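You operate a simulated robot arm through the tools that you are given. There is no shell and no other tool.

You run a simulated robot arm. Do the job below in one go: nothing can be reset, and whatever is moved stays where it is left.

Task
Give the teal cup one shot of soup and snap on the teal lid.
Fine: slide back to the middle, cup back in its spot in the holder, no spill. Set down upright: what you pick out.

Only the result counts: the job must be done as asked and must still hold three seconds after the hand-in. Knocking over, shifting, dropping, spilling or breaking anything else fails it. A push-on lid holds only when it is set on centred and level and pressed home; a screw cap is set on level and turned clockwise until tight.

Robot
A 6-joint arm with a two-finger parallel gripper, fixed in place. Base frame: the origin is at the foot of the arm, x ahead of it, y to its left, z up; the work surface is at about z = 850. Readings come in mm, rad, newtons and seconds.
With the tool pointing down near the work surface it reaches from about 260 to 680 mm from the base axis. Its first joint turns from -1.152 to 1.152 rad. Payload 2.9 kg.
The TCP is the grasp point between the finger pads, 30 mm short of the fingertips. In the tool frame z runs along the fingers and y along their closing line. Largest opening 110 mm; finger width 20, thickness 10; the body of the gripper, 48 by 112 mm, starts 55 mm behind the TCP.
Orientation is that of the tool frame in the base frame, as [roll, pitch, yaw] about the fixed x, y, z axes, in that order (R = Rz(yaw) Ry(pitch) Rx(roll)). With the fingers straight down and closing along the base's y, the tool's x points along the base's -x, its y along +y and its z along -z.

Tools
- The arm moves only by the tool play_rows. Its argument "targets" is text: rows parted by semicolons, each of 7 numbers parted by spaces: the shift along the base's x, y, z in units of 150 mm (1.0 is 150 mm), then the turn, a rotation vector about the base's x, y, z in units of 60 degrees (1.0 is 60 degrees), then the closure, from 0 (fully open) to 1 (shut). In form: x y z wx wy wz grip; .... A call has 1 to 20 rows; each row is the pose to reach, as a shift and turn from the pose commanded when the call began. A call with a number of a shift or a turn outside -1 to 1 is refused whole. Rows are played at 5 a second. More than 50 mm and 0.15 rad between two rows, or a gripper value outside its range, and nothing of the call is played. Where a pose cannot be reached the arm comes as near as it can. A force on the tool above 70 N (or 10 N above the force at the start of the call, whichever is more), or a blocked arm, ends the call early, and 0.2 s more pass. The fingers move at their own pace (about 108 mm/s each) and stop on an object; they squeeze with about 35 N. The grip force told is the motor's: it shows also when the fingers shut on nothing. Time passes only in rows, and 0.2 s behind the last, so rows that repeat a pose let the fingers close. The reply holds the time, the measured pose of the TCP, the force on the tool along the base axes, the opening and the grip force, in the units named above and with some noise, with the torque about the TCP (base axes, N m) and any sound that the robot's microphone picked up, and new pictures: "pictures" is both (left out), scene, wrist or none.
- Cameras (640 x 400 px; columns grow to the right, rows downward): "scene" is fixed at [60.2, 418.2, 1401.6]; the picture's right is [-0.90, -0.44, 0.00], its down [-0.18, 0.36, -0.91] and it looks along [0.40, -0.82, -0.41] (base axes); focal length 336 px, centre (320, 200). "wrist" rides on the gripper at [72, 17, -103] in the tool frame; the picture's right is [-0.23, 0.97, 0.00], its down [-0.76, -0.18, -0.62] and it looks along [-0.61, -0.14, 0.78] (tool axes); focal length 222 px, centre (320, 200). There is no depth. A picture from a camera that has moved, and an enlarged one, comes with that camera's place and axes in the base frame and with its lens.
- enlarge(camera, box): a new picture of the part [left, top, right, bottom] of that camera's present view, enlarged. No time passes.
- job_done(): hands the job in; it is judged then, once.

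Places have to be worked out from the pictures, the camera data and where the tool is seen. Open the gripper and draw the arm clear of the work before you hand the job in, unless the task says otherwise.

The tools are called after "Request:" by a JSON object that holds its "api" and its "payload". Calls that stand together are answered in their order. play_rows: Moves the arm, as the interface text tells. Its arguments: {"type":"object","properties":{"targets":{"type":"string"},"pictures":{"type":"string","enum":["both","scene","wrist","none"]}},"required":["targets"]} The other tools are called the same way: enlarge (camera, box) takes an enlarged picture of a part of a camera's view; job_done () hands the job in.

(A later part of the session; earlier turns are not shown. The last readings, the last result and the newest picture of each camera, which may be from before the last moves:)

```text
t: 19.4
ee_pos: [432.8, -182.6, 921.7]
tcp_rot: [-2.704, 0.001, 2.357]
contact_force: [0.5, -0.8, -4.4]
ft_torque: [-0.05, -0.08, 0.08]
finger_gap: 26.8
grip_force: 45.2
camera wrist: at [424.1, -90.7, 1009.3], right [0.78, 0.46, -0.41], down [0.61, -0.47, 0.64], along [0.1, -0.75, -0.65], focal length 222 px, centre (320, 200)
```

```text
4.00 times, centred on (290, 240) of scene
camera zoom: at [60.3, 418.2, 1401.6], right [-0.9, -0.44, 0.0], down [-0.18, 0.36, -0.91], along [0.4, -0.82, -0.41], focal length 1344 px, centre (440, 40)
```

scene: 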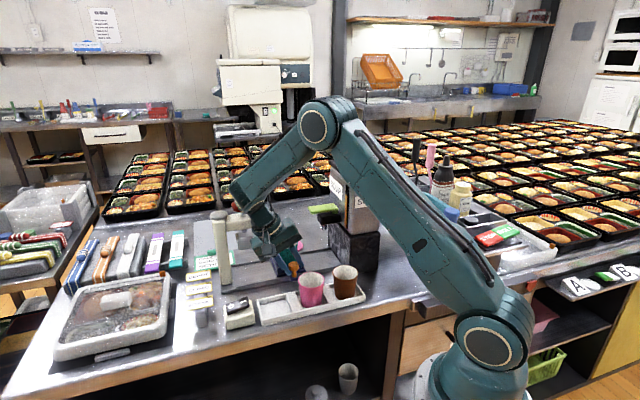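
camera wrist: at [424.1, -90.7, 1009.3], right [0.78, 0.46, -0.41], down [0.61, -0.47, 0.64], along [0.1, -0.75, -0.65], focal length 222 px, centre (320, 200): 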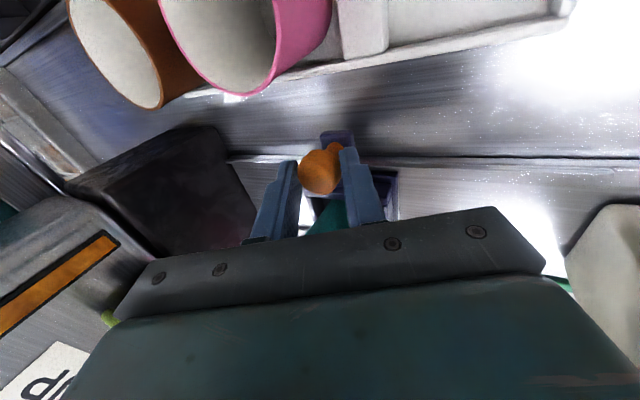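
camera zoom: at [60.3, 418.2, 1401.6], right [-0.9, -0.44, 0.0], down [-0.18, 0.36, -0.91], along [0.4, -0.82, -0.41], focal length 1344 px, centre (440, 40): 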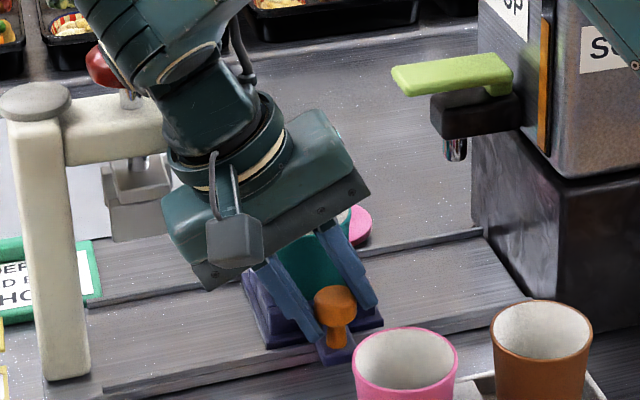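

The knob is held at 27 mm. I slide toward the soup machine in 10 mm steps, 90 mm at first, watching the force.

Request:
{"api": "play_rows", "payload": {"targets": "-0.02 -0.02 0 0 0 0 0.85; -0.047 -0.047 0 0 0 0 0.85; -0.094 -0.094 0 0 0 0 0.85; -0.141 -0.141 0 0 0 0 0.85; -0.188 -0.188 0 0 0 0 0.85; -0.235 -0.235 0 0 0 0 0.85; -0.282 -0.282 0 0 0 0 0.85; -0.329 -0.329 0 0 0 0 0.85; -0.376 -0.376 0 0 0 0 0.85; -0.424 -0.424 0 0 0 0 0.85; -0.424 -0.424 0 0 0 0 0.85", "pictures": "both"}}

Request:
{"api": "enlarge", "payload": {"camera": "scene", "box": [240, 190, 380, 290]}}

```text
t: 21.8
ee_pos: [369.4, -245.9, 921.8]
tcp_rot: [-2.703, 0.001, 2.353]
contact_force: [-8.4, 8.8, 37.3]
ft_torque: [-0.02, 0.35, -0.21]
finger_gap: 27.0
grip_force: 45.2
camera wrist: at [361.0, -154.0, 1008.8], right [0.79, 0.46, -0.41], down [0.61, -0.47, 0.64], along [0.1, -0.75, -0.65], focal length 222 px, centre (320, 200)
```

scene: 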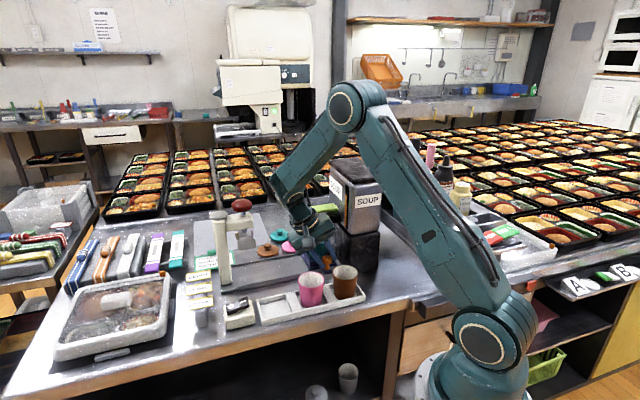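
wrist: 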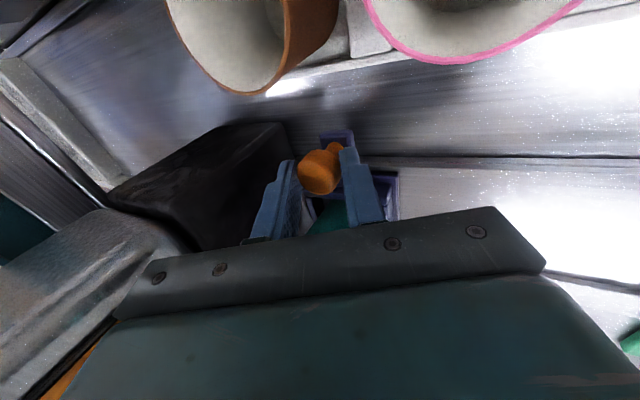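

```text
4.00 times, centred on (310, 240) of scene
camera zoom: at [59.5, 418.7, 1401.5], right [-0.9, -0.44, 0.0], down [-0.18, 0.36, -0.91], along [0.4, -0.82, -0.4], focal length 1344 px, centre (360, 40)
```

zoom: 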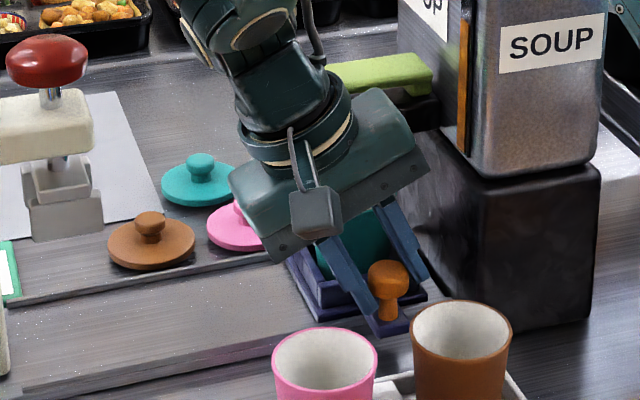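

The slide moved 90 mm freely, but the tool now reads 37 N upward and 12 N toward the front, so the grip is pressing down on the knob. I relieve it with a tiny raise before going on.

Request:
{"api": "play_rows", "payload": {"targets": "0 0 0.007 0 0 0 0.85; 0 0 0.007 0 0 0 0.85", "pictures": "none"}}

```text
t: 22.4
ee_pos: [369.5, -246.5, 921.7]
tcp_rot: [-2.702, -0.001, 2.356]
contact_force: [-6.1, 4.5, 26.4]
ft_torque: [-0.13, 0.13, -0.13]
finger_gap: 27.0
grip_force: 45.2
```

Raising by 1 mm eased it by about 11 N, so I raise a little more, shift slightly to the front, and see whether the load goes away.

Request:
{"api": "play_rows", "payload": {"targets": "-0.003 0.003 0.008 0 0 0 0.85; -0.005 0.005 0.016 0 0 0 0.85; -0.005 0.005 0.016 0 0 0 0.85", "pictures": "none"}}

```text
t: 23.2
ee_pos: [371.2, -246.6, 921.4]
tcp_rot: [-2.705, -0.001, 2.362]
contact_force: [12.2, -12.7, -33.9]
ft_torque: [-0.33, -0.57, 0.25]
finger_gap: 26.9
grip_force: 45.0
```

That overshot to −34 N, so the neutral point is in between. I come back about half way.

Request:
{"api": "play_rows", "payload": {"targets": "0.0035 -0.0035 -0.009 0 0 0 0.85; 0.0035 -0.0035 -0.009 0 0 0 0.85", "pictures": "none"}}

```text
t: 23.8
ee_pos: [369.7, -246.1, 922.2]
tcp_rot: [-2.704, -0.003, 2.358]
contact_force: [7.0, -4.8, -34.1]
ft_torque: [-0.39, -0.56, 0.41]
finger_gap: 27.2
grip_force: 45.2
```

Request:
{"api": "play_rows", "payload": {"targets": "0 0 -0.003 0 0 0 0.85; 0 0 -0.003 0 0 0 0.85; 0 0 -0.003 0 0 0 0.85; 0 0 -0.003 0 0 0 0.85", "pictures": "none"}}

```text
t: 24.8
ee_pos: [370.1, -246.5, 921.1]
tcp_rot: [-2.704, -0.001, 2.353]
contact_force: [3.3, -3.1, -28.2]
ft_torque: [0.2, -0.02, -0.12]
finger_gap: 27.1
grip_force: 45.0
```

The load is easing (−28 N). I lower about 0.8 mm more and continue the slide 5 mm toward the machine.

Request:
{"api": "play_rows", "payload": {"targets": "0 0 -0.005 0 0 0 0.85; -0.012 -0.012 -0.005 0 0 0 0.85; -0.024 -0.024 -0.005 0 0 0 0.85; -0.024 -0.024 -0.005 0 0 0 0.85", "pictures": "none"}}

```text
t: 25.8
ee_pos: [365.6, -249.5, 922.3]
tcp_rot: [-2.705, 0.0, 2.355]
contact_force: [-0.3, -0.2, -9.7]
ft_torque: [0.43, 0.33, -0.25]
finger_gap: 27.3
grip_force: 44.7
```

Load is now nearly nil. I continue in small steps toward the end stop or spout position.

Request:
{"api": "play_rows", "payload": {"targets": "-0.012 -0.012 0 0 0 0 0.85; -0.024 -0.024 0 0 0 0 0.85; -0.035 -0.035 0 0 0 0 0.85; -0.035 -0.035 0 0 0 0 0.85", "pictures": "scene"}}

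Request:
{"api": "enlarge", "payload": {"camera": "scene", "box": [270, 190, 370, 280]}}

```text
t: 26.8
ee_pos: [359.4, -255.5, 921.1]
tcp_rot: [-2.705, 0.002, 2.353]
contact_force: [-7.1, 5.8, 14.5]
ft_torque: [0.03, 0.16, 0.03]
finger_gap: 27.2
grip_force: 44.6
```

scene: 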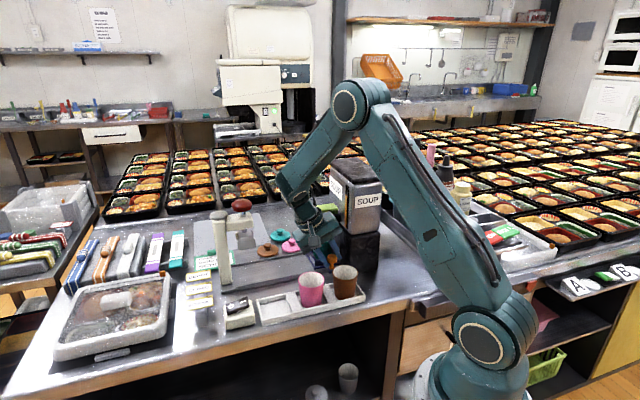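

```text
4.44 times, centred on (320, 235) of scene
camera zoom: at [59.9, 418.5, 1401.5], right [-0.9, -0.44, 0.0], down [-0.18, 0.36, -0.91], along [0.4, -0.82, -0.4], focal length 1494 px, centre (320, 44)
```

zoom: 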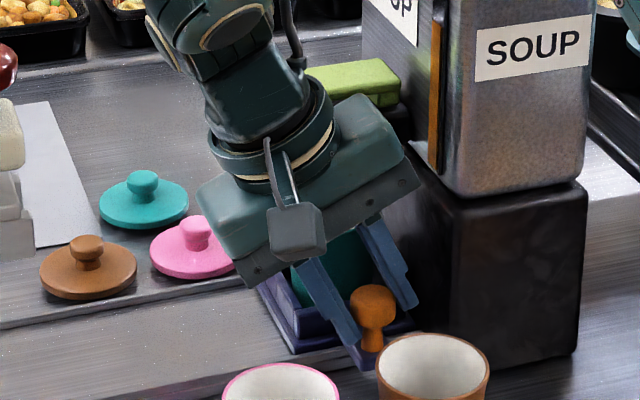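

No stop yet at about 102 mm of travel. I creep on by 2 mm at a time.

Request:
{"api": "play_rows", "payload": {"targets": "-0.007 -0.007 0.003 0 0 0 0.85; -0.012 -0.012 0.003 0 0 0 0.85; -0.012 -0.012 0.003 0 0 0 0.85", "pictures": "none"}}

```text
t: 27.6
ee_pos: [360.0, -256.4, 921.3]
tcp_rot: [-2.706, -0.001, 2.356]
contact_force: [-1.6, 4.8, 4.9]
ft_torque: [-0.08, -0.07, -0.08]
finger_gap: 27.1
grip_force: 44.9
```

Request:
{"api": "play_rows", "payload": {"targets": "-0.006 -0.006 0 0 0 0 0.85; -0.012 -0.012 0 0 0 0 0.85; -0.012 -0.012 0 0 0 0 0.85", "pictures": "both"}}

Request:
{"api": "enlarge", "payload": {"camera": "wrist", "box": [140, 60, 420, 260]}}

```text
t: 28.4
ee_pos: [359.5, -257.4, 921.6]
tcp_rot: [-2.707, -0.001, 2.362]
contact_force: [13.5, 22.7, 7.2]
ft_torque: [0.61, 0.02, -0.25]
finger_gap: 27.3
grip_force: 45.3
camera wrist: at [349.2, -165.2, 1009.3], right [0.78, 0.47, -0.41], down [0.61, -0.46, 0.64], along [0.11, -0.75, -0.65], focal length 222 px, centre (320, 200)
```

scene: 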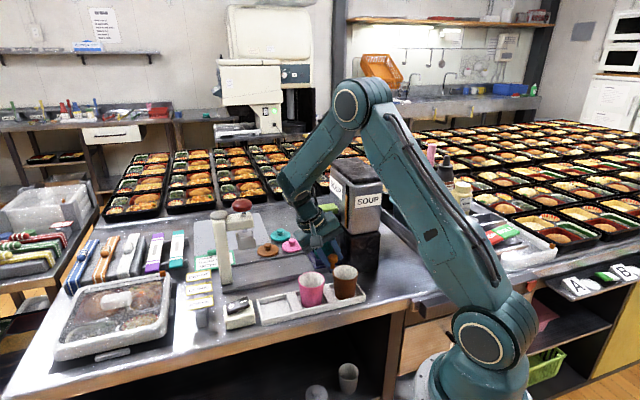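
wrist: 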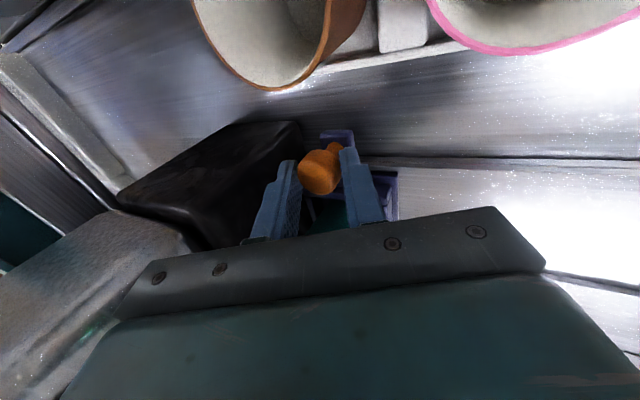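

```text
2.00 times, centred on (280, 160) of wrist
camera zoom: at [349.2, -165.2, 1009.3], right [0.78, 0.47, -0.41], down [0.61, -0.46, 0.64], along [0.11, -0.75, -0.65], focal length 444 px, centre (400, 280)
```

zoom: 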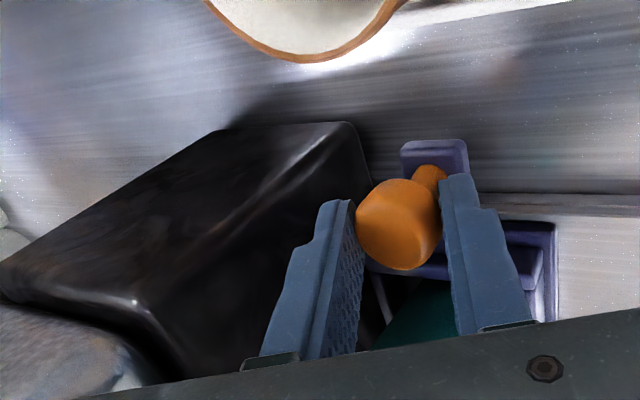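

The force along the rail is now 26 N, so the slide is at its end stop at about U 67, right under the spout. I relax, release the knob, and rise straight up.

Request:
{"api": "play_rows", "payload": {"targets": "0.006 0.006 0 0 0 0 0.85; 0.006 0.006 0 0 0 0 0.7; 0.006 0.006 0 0 0 0 0.6; 0.006 0.006 0 0 0 0 0.6; 0.006 0.006 0.1 0 0 0 0.6; 0.006 0.006 0.3 0 0 0 0.6; 0.02 0.02 0.6 0 0 0 0.6; 0.06 0.06 0.9 0 0 0 0.6; 0.06 0.06 0.9 0 0 0 0.6", "pictures": "both"}}

Request:
{"api": "enlarge", "payload": {"camera": "scene", "box": [260, 170, 380, 290]}}

Request:
{"api": "enlarge", "payload": {"camera": "wrist", "box": [140, 60, 420, 260]}}

```text
t: 30.4
ee_pos: [365.8, -251.3, 1057.8]
tcp_rot: [-2.702, 0.001, 2.356]
contact_force: [1.5, -0.2, 0.0]
ft_torque: [-0.02, 0.05, 0.01]
finger_gap: 43.9
grip_force: 0.2
camera wrist: at [357.9, -159.1, 1145.7], right [0.78, 0.46, -0.41], down [0.61, -0.47, 0.64], along [0.1, -0.75, -0.65], focal length 222 px, centre (320, 200)
```

scene: 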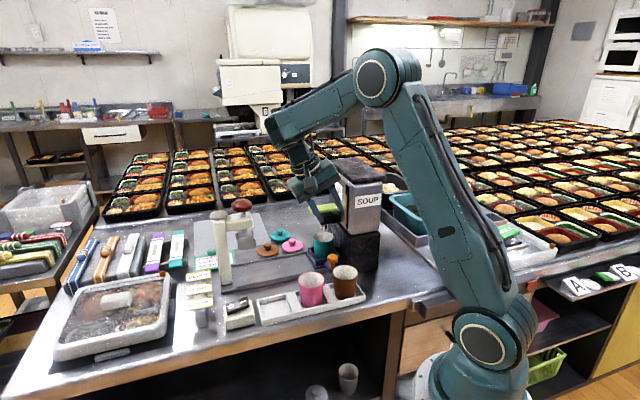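
wrist: 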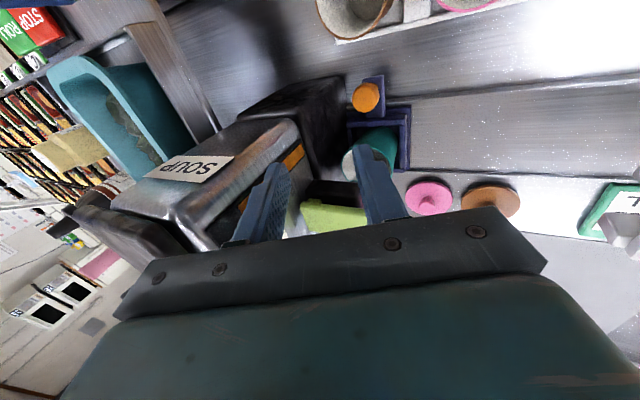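

```text
3.33 times, centred on (320, 230) of scene
camera zoom: at [60.2, 418.2, 1401.6], right [-0.9, -0.44, 0.0], down [-0.18, 0.36, -0.91], along [0.4, -0.82, -0.41], focal length 1120 px, centre (320, 100)
```

zoom: 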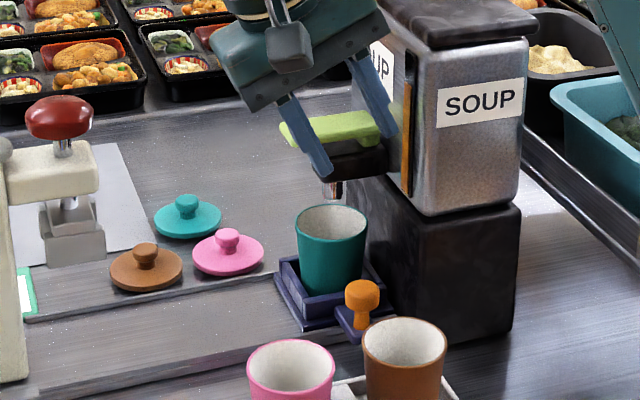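

```text
2.00 times, centred on (280, 160) of wrist
camera zoom: at [357.9, -159.1, 1145.7], right [0.78, 0.46, -0.41], down [0.61, -0.47, 0.64], along [0.1, -0.75, -0.65], focal length 444 px, centre (400, 280)
```

zoom: 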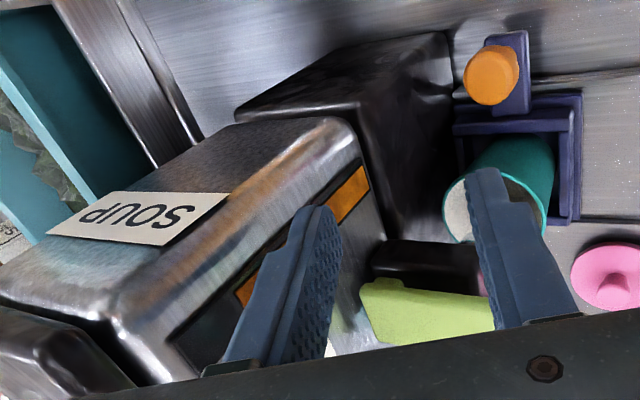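

The cup stands squarely under the spout. I close the fingers, rise, and move over the outer part of the lime lever, about (U 89, F −508).

Request:
{"api": "play_rows", "payload": {"targets": "0 0 0.187 0 0 0 0.8; 0.12 -0.105 0.187 0 0 0 1; 0.24 -0.21 0.187 0 0 0 1; 0.363 -0.315 0.187 0 0 0 1; 0.363 -0.315 0.187 0 0 0 1", "pictures": "both"}}

Request:
{"api": "enlarge", "payload": {"camera": "scene", "box": [260, 150, 380, 250]}}

Request:
{"api": "enlarge", "payload": {"camera": "wrist", "box": [180, 60, 440, 260]}}

```text
t: 31.6
ee_pos: [420.7, -299.2, 1084.3]
tcp_rot: [-2.706, -0.001, 2.356]
contact_force: [-1.0, 0.6, 0.2]
ft_torque: [0.0, 0.01, -0.02]
finger_gap: 0.0
grip_force: 35.0
camera wrist: at [412.7, -206.4, 1172.5], right [0.79, 0.46, -0.41], down [0.61, -0.47, 0.64], along [0.1, -0.75, -0.65], focal length 222 px, centre (320, 200)
```

scene: 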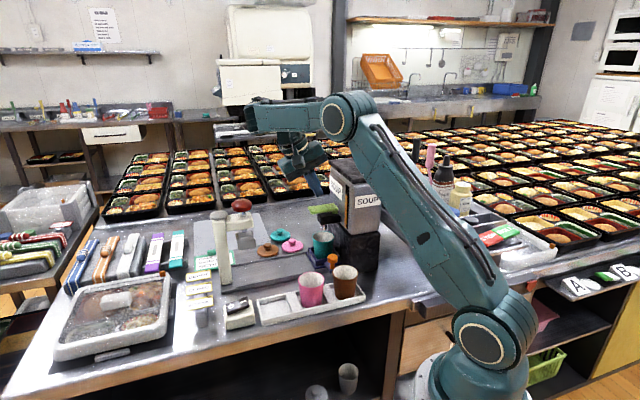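
wrist: 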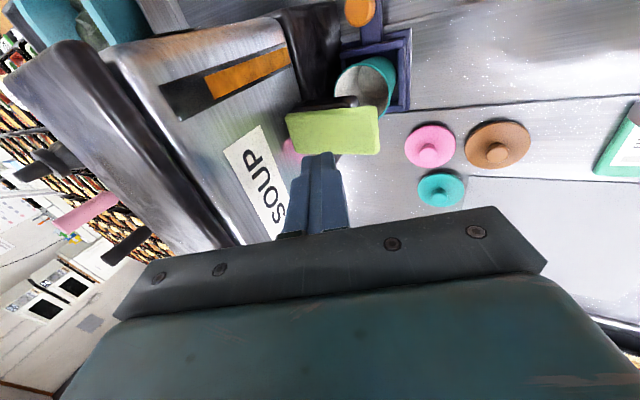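

```text
4.00 times, centred on (320, 200) of scene
camera zoom: at [60.2, 418.2, 1401.6], right [-0.9, -0.44, 0.0], down [-0.18, 0.36, -0.91], along [0.4, -0.82, -0.41], focal length 1344 px, centre (320, 200)
```

zoom: 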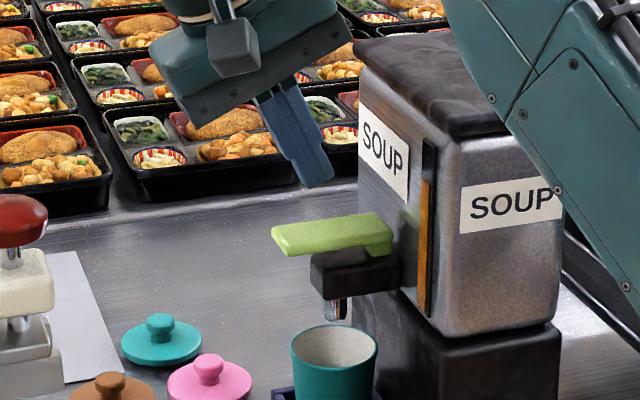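

```text
2.00 times, centred on (310, 160) of wrist
camera zoom: at [412.7, -206.4, 1172.5], right [0.79, 0.46, -0.41], down [0.61, -0.47, 0.64], along [0.1, -0.75, -0.65], focal length 444 px, centre (340, 280)
```

zoom: 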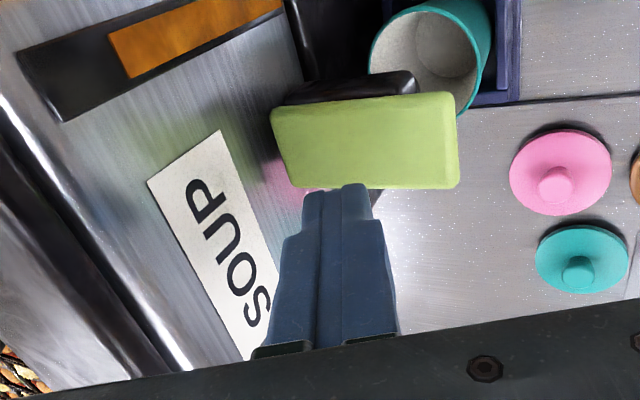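

The lever spans U 25–104 at F −507, and the closed fingertips are above its outer half. I descend toward touch first.

Request:
{"api": "play_rows", "payload": {"targets": "0 0 -0.1 0 0 0 1; 0 0 -0.18 0 0 0 1; 0 0 -0.22 0 0 0 1; 0 0 -0.22 0 0 0 1", "pictures": "scene"}}

Request:
{"api": "enlarge", "payload": {"camera": "scene", "box": [270, 170, 370, 260]}}

```text
t: 32.6
ee_pos: [421.6, -297.0, 1052.3]
tcp_rot: [-2.704, 0.0, 2.355]
contact_force: [0.6, 1.1, 2.0]
ft_torque: [0.05, -0.04, -0.03]
finger_gap: 0.0
grip_force: 35.1
```

scene: 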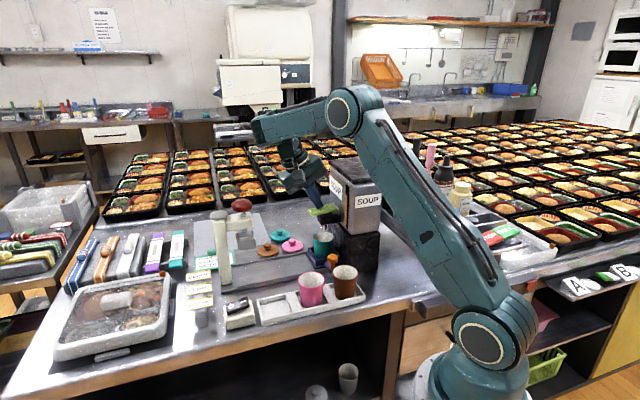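

```text
4.44 times, centred on (320, 215) of scene
camera zoom: at [60.2, 418.2, 1401.6], right [-0.9, -0.44, 0.0], down [-0.18, 0.36, -0.91], along [0.4, -0.82, -0.41], focal length 1494 px, centre (320, 133)
```

zoom: 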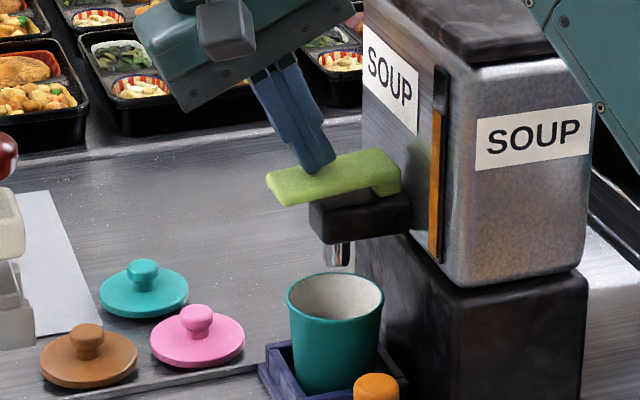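

The tip touched at 2 N and the lever is already dipping slightly. I press about 12 mm further and come back up in one stroke, listening for a sound.

Request:
{"api": "play_rows", "payload": {"targets": "0 0 -0.03 0 0 0 1; 0 0 -0.055 0 0 0 1; 0 0 -0.08 0 0 0 1; 0 0 -0.08 0 0 0 1; 0 0 -0.04 0 0 0 1; 0 0 0.05 0 0 0 1; 0 0 0.15 0 0 0 1; 0 0 0.2 0 0 0 1", "pictures": "both"}}

Request:
{"api": "enlarge", "payload": {"camera": "scene", "box": [270, 170, 370, 270]}}

Request:
{"api": "enlarge", "payload": {"camera": "wrist", "box": [280, 0, 440, 140]}}

```text
t: 34.4
ee_pos: [419.8, -298.4, 1081.0]
tcp_rot: [-2.703, -0.002, 2.355]
contact_force: [-0.3, 0.7, 0.4]
ft_torque: [0.04, 0.0, -0.02]
finger_gap: 0.0
grip_force: 35.4
camera wrist: at [412.0, -206.1, 1168.2], right [0.78, 0.46, -0.41], down [0.61, -0.47, 0.64], along [0.1, -0.75, -0.65], focal length 222 px, centre (320, 200)
```

scene: 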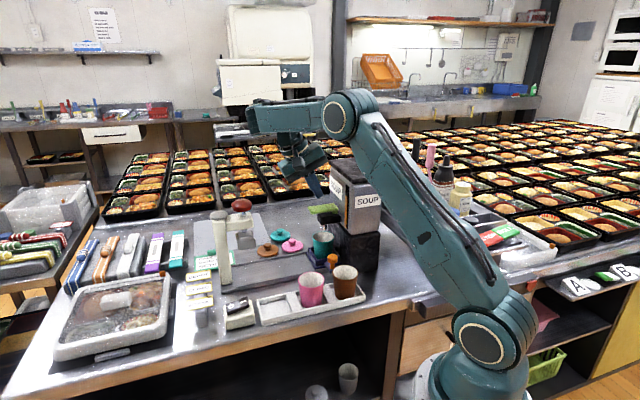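
wrist: 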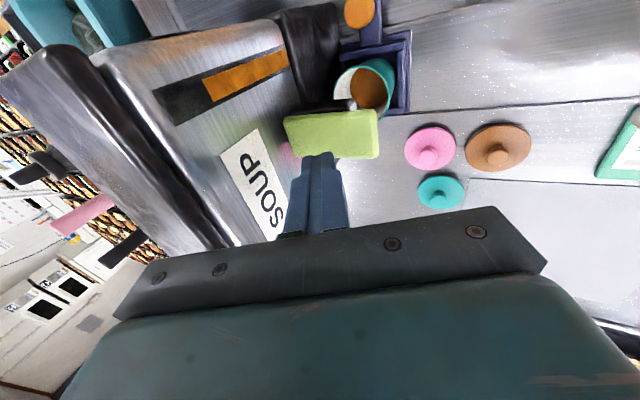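

```text
4.00 times, centred on (320, 220) of scene
camera zoom: at [60.2, 418.2, 1401.6], right [-0.9, -0.44, 0.0], down [-0.18, 0.36, -0.91], along [0.4, -0.82, -0.41], focal length 1344 px, centre (320, 120)
```

zoom: 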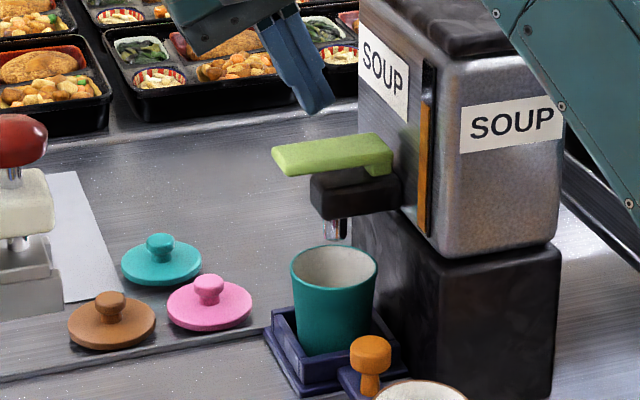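

```text
2.86 times, centred on (360, 70) of wrist
camera zoom: at [412.0, -206.1, 1168.2], right [0.78, 0.46, -0.41], down [0.61, -0.47, 0.64], along [0.1, -0.75, -0.65], focal length 635 px, centre (206, 571)
```

zoom: 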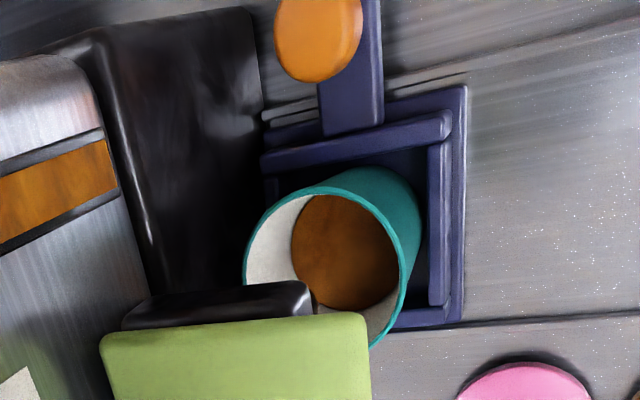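

The cup now holds brown soup, so one shot went in and the lever sprang back. I go back to the slide knob and re-approach it with the fingers open 44 mm.

Request:
{"api": "play_rows", "payload": {"targets": "-0.12 0.105 0 0 0 0 1; -0.24 0.21 0 0 0 0 0.8; -0.363 0.315 0 0 0 0 0.6; -0.38 0.3 -0.2 0 0 0 0.6; -0.4 0.28 -0.45 0 0 0 0.6; -0.417 0.261 -0.7 0 0 0 0.6; -0.417 0.261 -0.8 0 0 0 0.6; -0.417 0.261 -0.8 0 0 0 0.6", "pictures": "both"}}

Request:
{"api": "enlarge", "payload": {"camera": "wrist", "box": [200, 40, 440, 240]}}

Request:
{"api": "enlarge", "payload": {"camera": "scene", "box": [270, 190, 370, 290]}}

```text
t: 36.2
ee_pos: [361.3, -257.3, 962.4]
tcp_rot: [-2.703, -0.001, 2.356]
contact_force: [0.1, -0.2, 0.1]
ft_torque: [-0.02, 0.01, 0.0]
finger_gap: 44.4
grip_force: 0.0
camera wrist: at [350.9, -165.4, 1048.9], right [0.78, 0.46, -0.41], down [0.61, -0.47, 0.64], along [0.1, -0.75, -0.65], focal length 222 px, centre (320, 200)
```

scene: 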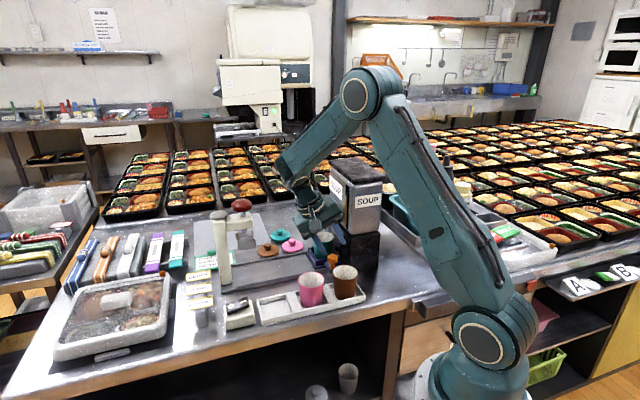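
wrist: 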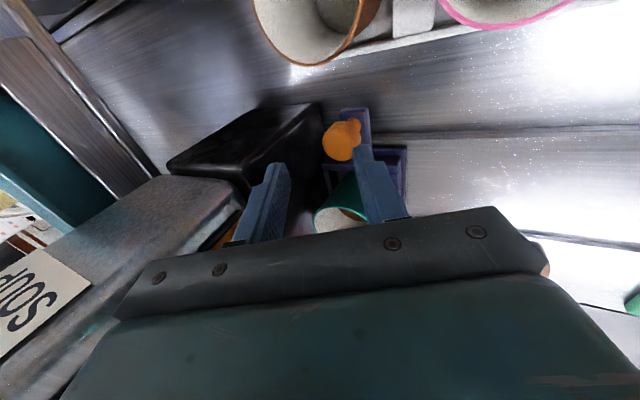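

```text
2.00 times, centred on (320, 140) of wrist
camera zoom: at [350.9, -165.4, 1048.9], right [0.78, 0.46, -0.41], down [0.61, -0.47, 0.64], along [0.1, -0.75, -0.65], focal length 444 px, centre (320, 320)
```

zoom: 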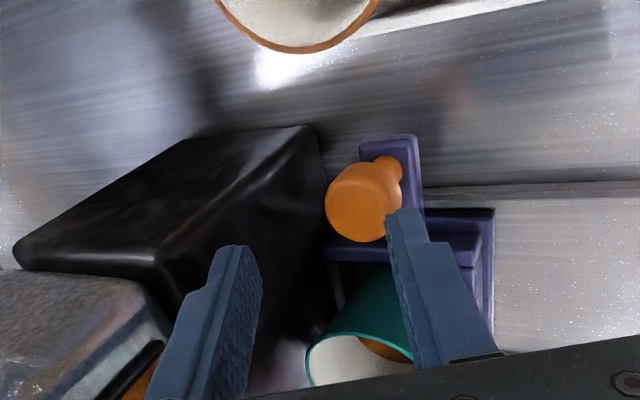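

```text
4.00 times, centred on (320, 240) of scene
camera zoom: at [60.2, 418.2, 1401.6], right [-0.9, -0.44, 0.0], down [-0.18, 0.36, -0.91], along [0.4, -0.82, -0.41], focal length 1344 px, centre (320, 40)
```

zoom: 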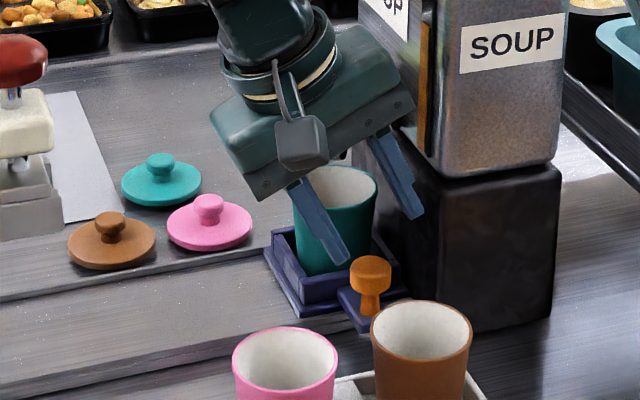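

The fingers straddle the knob. I descend the last 40 mm, biased 2 mm away from the machine, and close on the head.

Request:
{"api": "play_rows", "payload": {"targets": "0.01 0.01 -0.1 0 0 0 0.6; 0.01 0.01 -0.2 0 0 0 0.6; 0.01 0.01 -0.267 0 0 0 0.6; 0.01 0.01 -0.267 0 0 0 0.6; 0.008 0.008 -0.267 0 0 0 0.75; 0.008 0.008 -0.267 0 0 0 0.85; 0.008 0.008 -0.267 0 0 0 0.85", "pictures": "both"}}

Request:
{"api": "enlarge", "payload": {"camera": "wrist", "box": [200, 40, 440, 240]}}

```text
t: 37.8
ee_pos: [360.1, -256.5, 922.6]
tcp_rot: [-2.704, 0.0, 2.356]
contact_force: [1.4, 0.1, -2.5]
ft_torque: [-0.01, -0.11, 0.02]
finger_gap: 27.1
grip_force: 45.1
camera wrist: at [350.4, -164.5, 1009.4], right [0.78, 0.46, -0.41], down [0.61, -0.47, 0.64], along [0.1, -0.75, -0.65], focal length 222 px, centre (320, 200)
```

scene: 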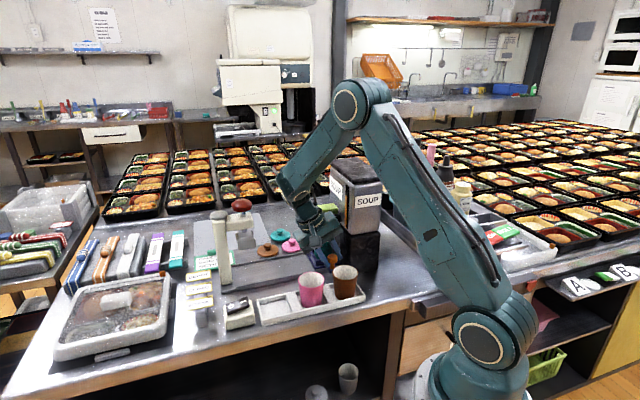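
wrist: 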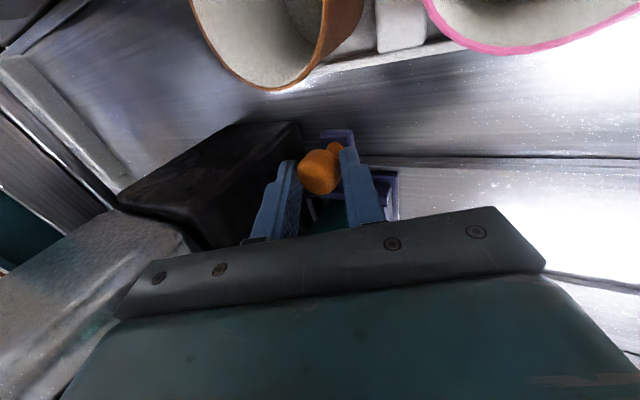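

```text
2.00 times, centred on (320, 140) of wrist
camera zoom: at [350.4, -164.5, 1009.4], right [0.78, 0.46, -0.41], down [0.61, -0.47, 0.64], along [0.1, -0.75, -0.65], focal length 444 px, centre (320, 320)
```

zoom: 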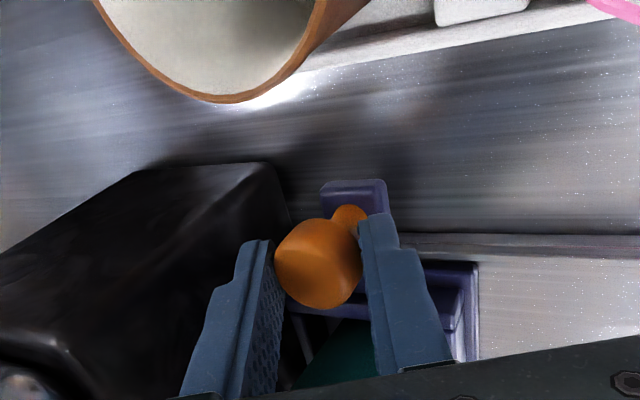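

The grip is firm with low loads. I slide back slowly toward the middle, first half, keeping the soup calm.

Request:
{"api": "play_rows", "payload": {"targets": "0.006 0.006 0 0 0 0 0.85; 0.018 0.018 0 0 0 0 0.85; 0.036 0.036 0 0 0 0 0.85; 0.056 0.056 0 0 0 0 0.85; 0.078 0.078 0 0 0 0 0.85; 0.1 0.1 0 0 0 0 0.85; 0.122 0.122 0 0 0 0 0.85; 0.144 0.144 0 0 0 0 0.85; 0.166 0.166 0 0 0 0 0.85; 0.188 0.188 0 0 0 0 0.85; 0.21 0.21 0 0 0 0 0.85; 0.228 0.228 0 0 0 0 0.85; 0.24 0.24 0 0 0 0 0.85; 0.245 0.245 0 0 0 0 0.85; 0.245 0.245 0 0 0 0 0.85", "pictures": "scene"}}

```text
t: 41.0
ee_pos: [395.1, -220.3, 923.0]
tcp_rot: [-2.703, 0.0, 2.354]
contact_force: [-2.4, 1.4, 11.8]
ft_torque: [0.22, 0.41, -0.31]
finger_gap: 26.8
grip_force: 45.3
```

scene: 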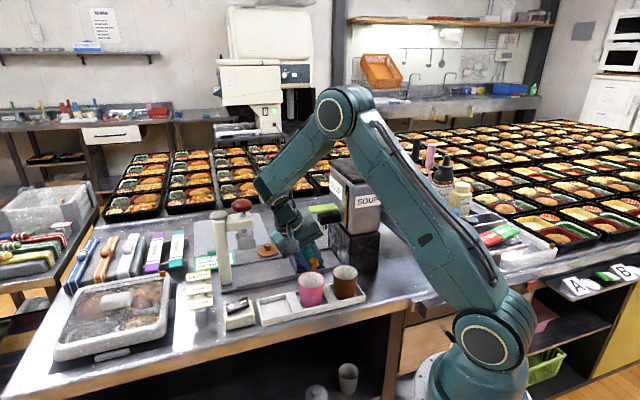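

Half way (measured U 123.6), with small forces. I continue the second half.

Request:
{"api": "play_rows", "payload": {"targets": "0.006 0.006 0 0 0 0 0.85; 0.018 0.018 0 0 0 0 0.85; 0.036 0.036 0 0 0 0 0.85; 0.056 0.056 0 0 0 0 0.85; 0.078 0.078 0 0 0 0 0.85; 0.1 0.1 0 0 0 0 0.85; 0.122 0.122 0 0 0 0 0.85; 0.144 0.144 0 0 0 0 0.85; 0.166 0.166 0 0 0 0 0.85; 0.188 0.188 0 0 0 0 0.85; 0.21 0.21 0 0 0 0 0.85; 0.228 0.228 0 0 0 0 0.85; 0.24 0.24 0 0 0 0 0.85; 0.245 0.245 0 0 0 0 0.85; 0.245 0.245 0 0 0 0 0.85", "pictures": "scene"}}

Request:
{"api": "enlarge", "payload": {"camera": "scene", "box": [220, 190, 360, 290]}}

```text
t: 44.2
ee_pos: [433.3, -182.6, 922.1]
tcp_rot: [-2.704, -0.001, 2.355]
contact_force: [-2.5, 2.8, 15.3]
ft_torque: [-0.35, -0.19, 0.21]
finger_gap: 26.9
grip_force: 44.3
```

scene: 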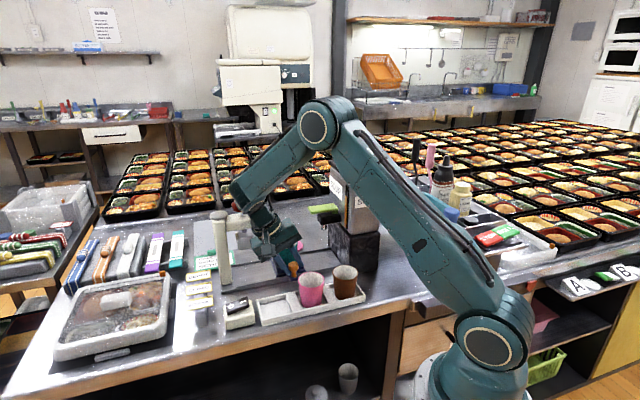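

```text
4.00 times, centred on (290, 240) of scene
camera zoom: at [59.9, 418.4, 1401.6], right [-0.9, -0.44, 0.0], down [-0.18, 0.36, -0.91], along [0.4, -0.82, -0.4], focal length 1344 px, centre (440, 40)
```

zoom: 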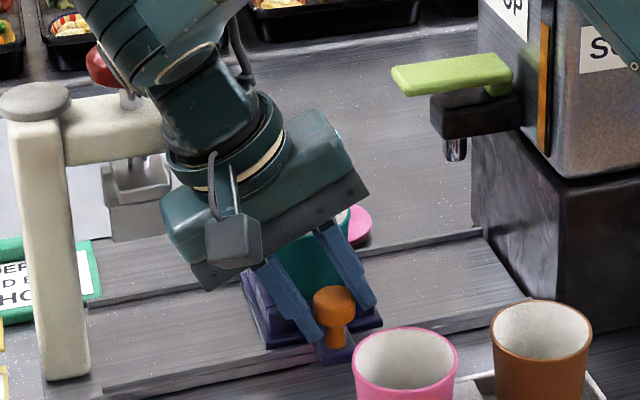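

The slide is back where it started; the knob matches the original picture position. I release the knob, rise, and straighten the tool.

Request:
{"api": "play_rows", "payload": {"targets": "0 0 0 0 0 0 0.7; 0 0 0 0 0 0 0.5; 0 0 0 0 0 0 0.455; 0 0 0.1 0 0 0 0.455; 0 0 0.3 0 0 0 0.455; 0 0 0.6 0 0 0 0.455; 0 0 0.8 0.074 -0.074 0 0.455; 0 0 0.85 0.147 -0.147 0 0.455; 0 0 0.9 0.22 -0.22 0 0.455; 0 0 0.9 0.2946 -0.2946 0 0.455; 0 0 0.9 0.2946 -0.2946 0 0.455", "pictures": "both"}}

Request:
{"api": "enlarge", "payload": {"camera": "scene", "box": [220, 190, 360, 290]}}

Request:
{"api": "enlarge", "payload": {"camera": "wrist", "box": [220, 60, 420, 220]}}

```text
t: 46.6
ee_pos: [433.6, -182.8, 1056.9]
tcp_rot: [-3.14, 0.0, 2.356]
contact_force: [-0.4, 0.0, -0.8]
ft_torque: [0.0, -0.04, 0.03]
finger_gap: 59.9
grip_force: 0.1
camera wrist: at [393.7, -120.8, 1161.2], right [0.85, 0.53, 0.0], down [0.41, -0.66, 0.62], along [0.33, -0.53, -0.78], focal length 222 px, centre (320, 200)
```

scene: 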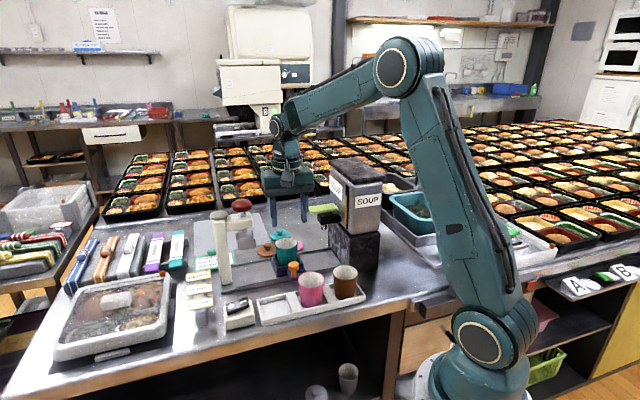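
wrist: 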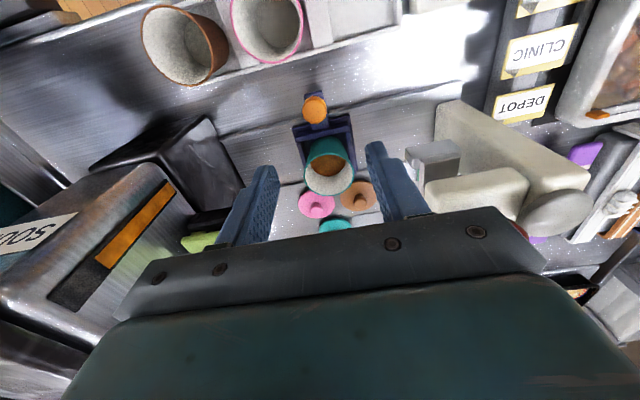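

```text
4.00 times, centred on (290, 240) of scene
camera zoom: at [60.2, 418.2, 1401.6], right [-0.9, -0.44, 0.0], down [-0.18, 0.36, -0.91], along [0.4, -0.82, -0.41], focal length 1344 px, centre (440, 40)
```

zoom: 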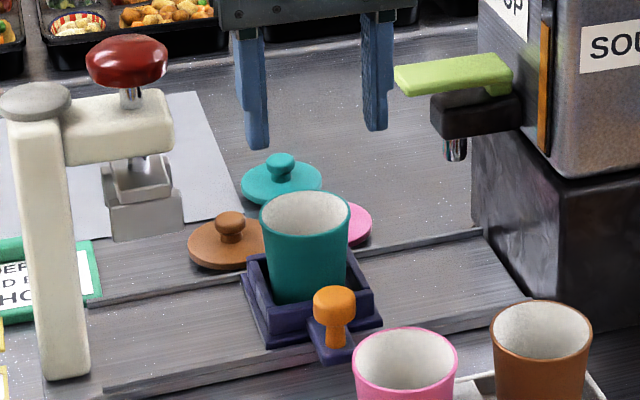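

```text
2.50 times, centred on (320, 140) of wrist
camera zoom: at [393.7, -120.8, 1161.2], right [0.85, 0.53, 0.0], down [0.41, -0.66, 0.62], along [0.33, -0.53, -0.78], focal length 555 px, centre (320, 350)
```

zoom: 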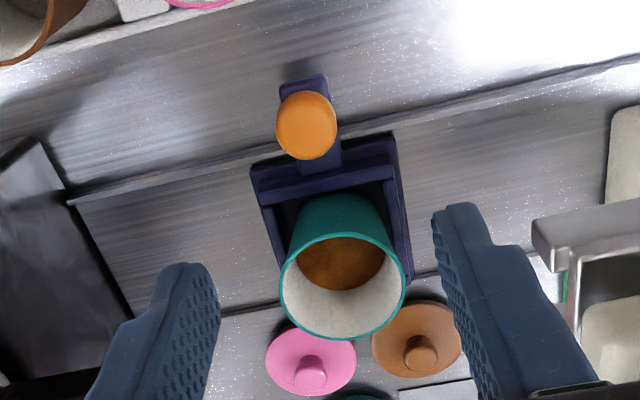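

Soup is in the cup and the tray matches its starting position. Now for the teal lid at about (587,−372): I turn the tool 12.6° so it points radially and move toward it in two stages.

Request:
{"api": "play_rows", "payload": {"targets": "0.12 -0.17 0 0 0 0.07 0.455; 0.25 -0.35 0 0 0 0.14 0.455; 0.38 -0.53 -0.05 0 0 0.21 0.455; 0.5 -0.7 -0.1 0 0 0.21 0.455; 0.6 -0.85 -0.2 0 0 0.21 0.455; 0.6 -0.85 -0.2 0 0 0.21 0.455", "pictures": "wrist"}}

Request:
{"api": "enlarge", "payload": {"camera": "wrist", "box": [240, 60, 400, 220]}}

```text
t: 48.0
ee_pos: [523.4, -309.6, 1028.1]
tcp_rot: [-3.139, 0.0, 2.576]
contact_force: [0.9, 0.1, -0.1]
ft_torque: [0.01, -0.01, 0.02]
finger_gap: 60.0
grip_force: 0.0
camera wrist: at [472.0, -257.3, 1132.8], right [0.71, 0.7, 0.0], down [0.55, -0.56, 0.62], along [0.44, -0.45, -0.78], focal length 222 px, centre (320, 200)
```

wrist: 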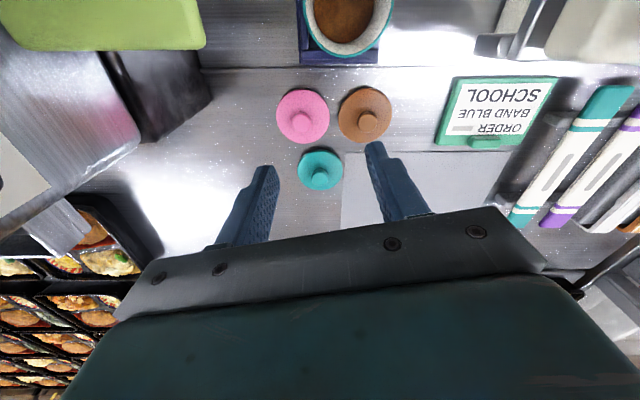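

```text
2.50 times, centred on (320, 140) of wrist
camera zoom: at [472.0, -257.3, 1132.8], right [0.71, 0.7, 0.0], down [0.55, -0.56, 0.62], along [0.44, -0.45, -0.78], focal length 555 px, centre (320, 350)
```

zoom: 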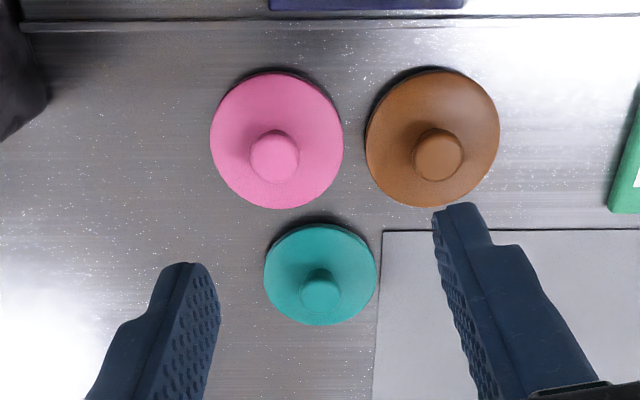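

The teal lid centre comes out at (588,−374.5) with its knob top at z ≈ 875, at radius 697. I tilt the tool 12° outward, keeping the closing line tangential so the lid stays level, and hover over the knob.

Request:
{"api": "play_rows", "payload": {"targets": "0.13 -0.135 -0.1 -0.053 -0.085 0 0.5; 0.26 -0.27 -0.25 -0.107 -0.169 0 0.55; 0.39 -0.406 -0.45 -0.107 -0.169 0 0.55; 0.39 -0.406 -0.613 -0.107 -0.169 0 0.55; 0.39 -0.406 -0.613 -0.107 -0.169 0 0.55", "pictures": "both"}}

Request:
{"api": "enlarge", "payload": {"camera": "wrist", "box": [240, 80, 400, 220]}}

Request:
{"api": "enlarge", "payload": {"camera": "scene", "box": [220, 170, 360, 270]}}

```text
t: 49.2
ee_pos: [580.7, -370.3, 934.7]
tcp_rot: [-3.142, 0.211, 2.576]
contact_force: [0.1, -0.4, -0.2]
ft_torque: [0.04, 0.03, 0.02]
finger_gap: 49.6
grip_force: 0.0
camera wrist: at [512.3, -307.4, 1021.1], right [0.71, 0.7, 0.05], down [0.42, -0.48, 0.77], along [0.56, -0.53, -0.64], focal length 222 px, centre (320, 200)
```

scene: 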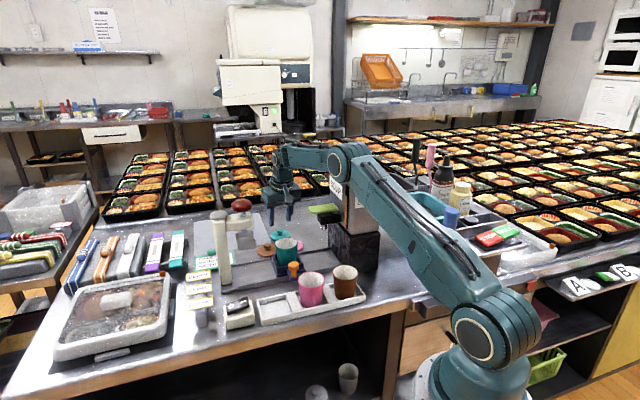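
wrist: 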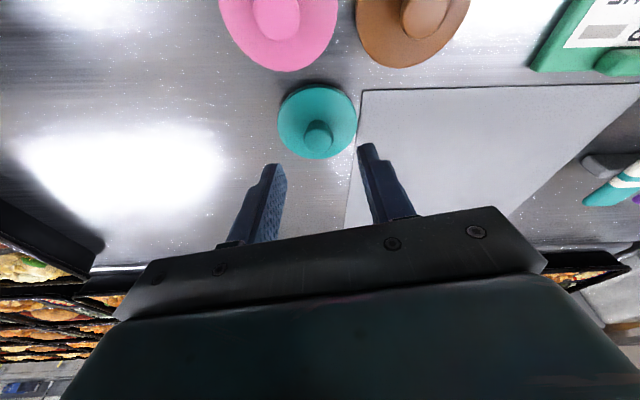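

```text
2.86 times, centred on (320, 150) of wrist
camera zoom: at [512.3, -307.4, 1021.1], right [0.71, 0.7, 0.05], down [0.42, -0.48, 0.77], along [0.56, -0.53, -0.64], focal length 635 px, centre (320, 343)
```

zoom: 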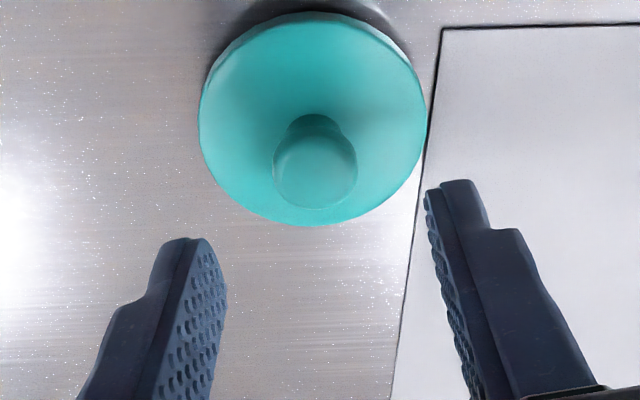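

```text
4.00 times, centred on (290, 220) of scene
camera zoom: at [60.2, 418.2, 1401.6], right [-0.9, -0.44, 0.0], down [-0.18, 0.36, -0.91], along [0.4, -0.82, -0.41], focal length 1344 px, centre (440, 120)
```

zoom: 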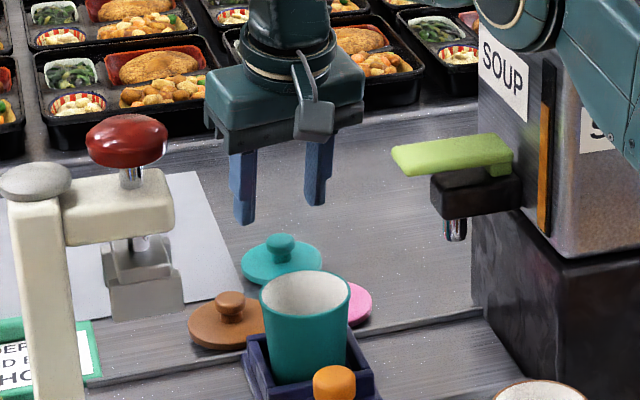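

The knob is centred between the fingers tangentially, and radially I correct by 1.5 mm outward. I descend to tip height just above the lid plate.

Request:
{"api": "play_rows", "payload": {"targets": "0.008 -0.005 -0.1 0 0 0 0.6; 0.008 -0.005 -0.18 0 0 0 0.65; 0.008 -0.005 -0.225 0 0 0 0.65; 0.008 -0.005 -0.225 0 0 0 0.65", "pictures": "both"}}

Request:
{"api": "enlarge", "payload": {"camera": "wrist", "box": [240, 100, 400, 220]}}

Request:
{"api": "enlarge", "payload": {"camera": "scene", "box": [240, 190, 320, 260]}}

```text
t: 50.2
ee_pos: [581.5, -372.5, 901.6]
tcp_rot: [-3.141, 0.21, 2.576]
contact_force: [-0.2, -1.0, 0.2]
ft_torque: [0.03, 0.01, 0.01]
finger_gap: 38.4
grip_force: 0.1
camera wrist: at [513.3, -308.8, 987.7], right [0.71, 0.7, 0.05], down [0.42, -0.48, 0.77], along [0.56, -0.53, -0.64], focal length 222 px, centre (320, 200)
```

scene: 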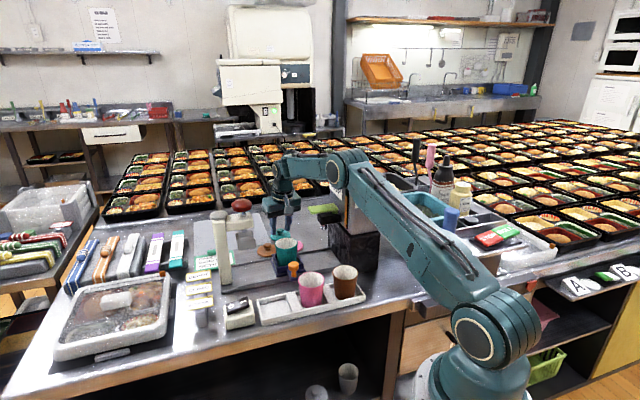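
wrist: 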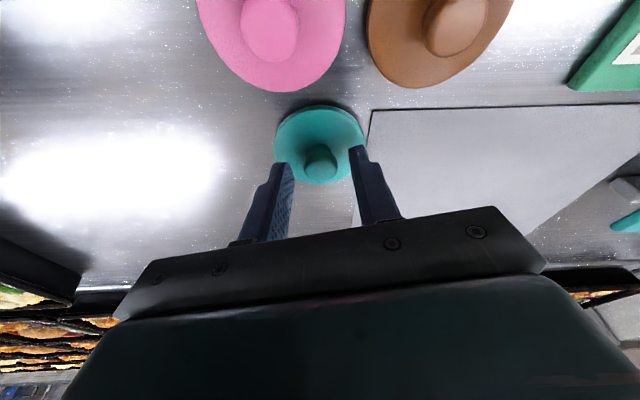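

```text
3.33 times, centred on (320, 160) of wrist
camera zoom: at [513.3, -308.8, 987.7], right [0.71, 0.7, 0.05], down [0.42, -0.48, 0.77], along [0.56, -0.53, -0.64], focal length 740 px, centre (320, 333)
```

zoom: 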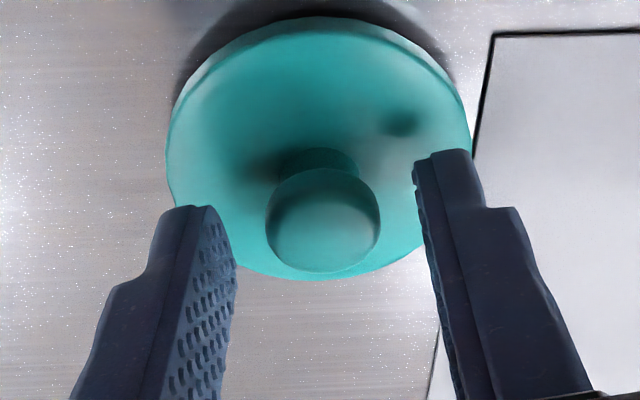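

```text
5.71 times, centred on (280, 225) of scene
camera zoom: at [60.2, 418.2, 1401.6], right [-0.9, -0.44, 0.0], down [-0.18, 0.36, -0.91], along [0.4, -0.82, -0.41], focal length 1920 px, centre (549, 57)
```

zoom: 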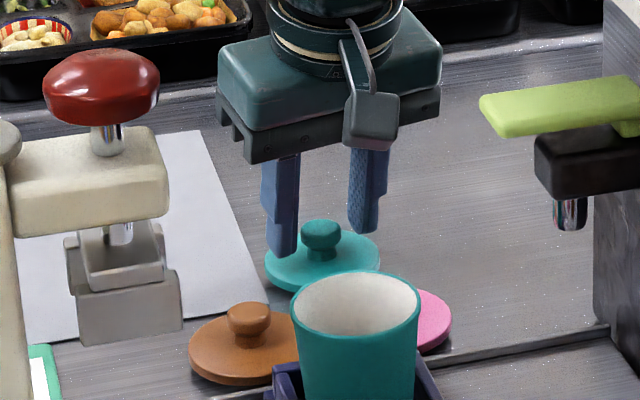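

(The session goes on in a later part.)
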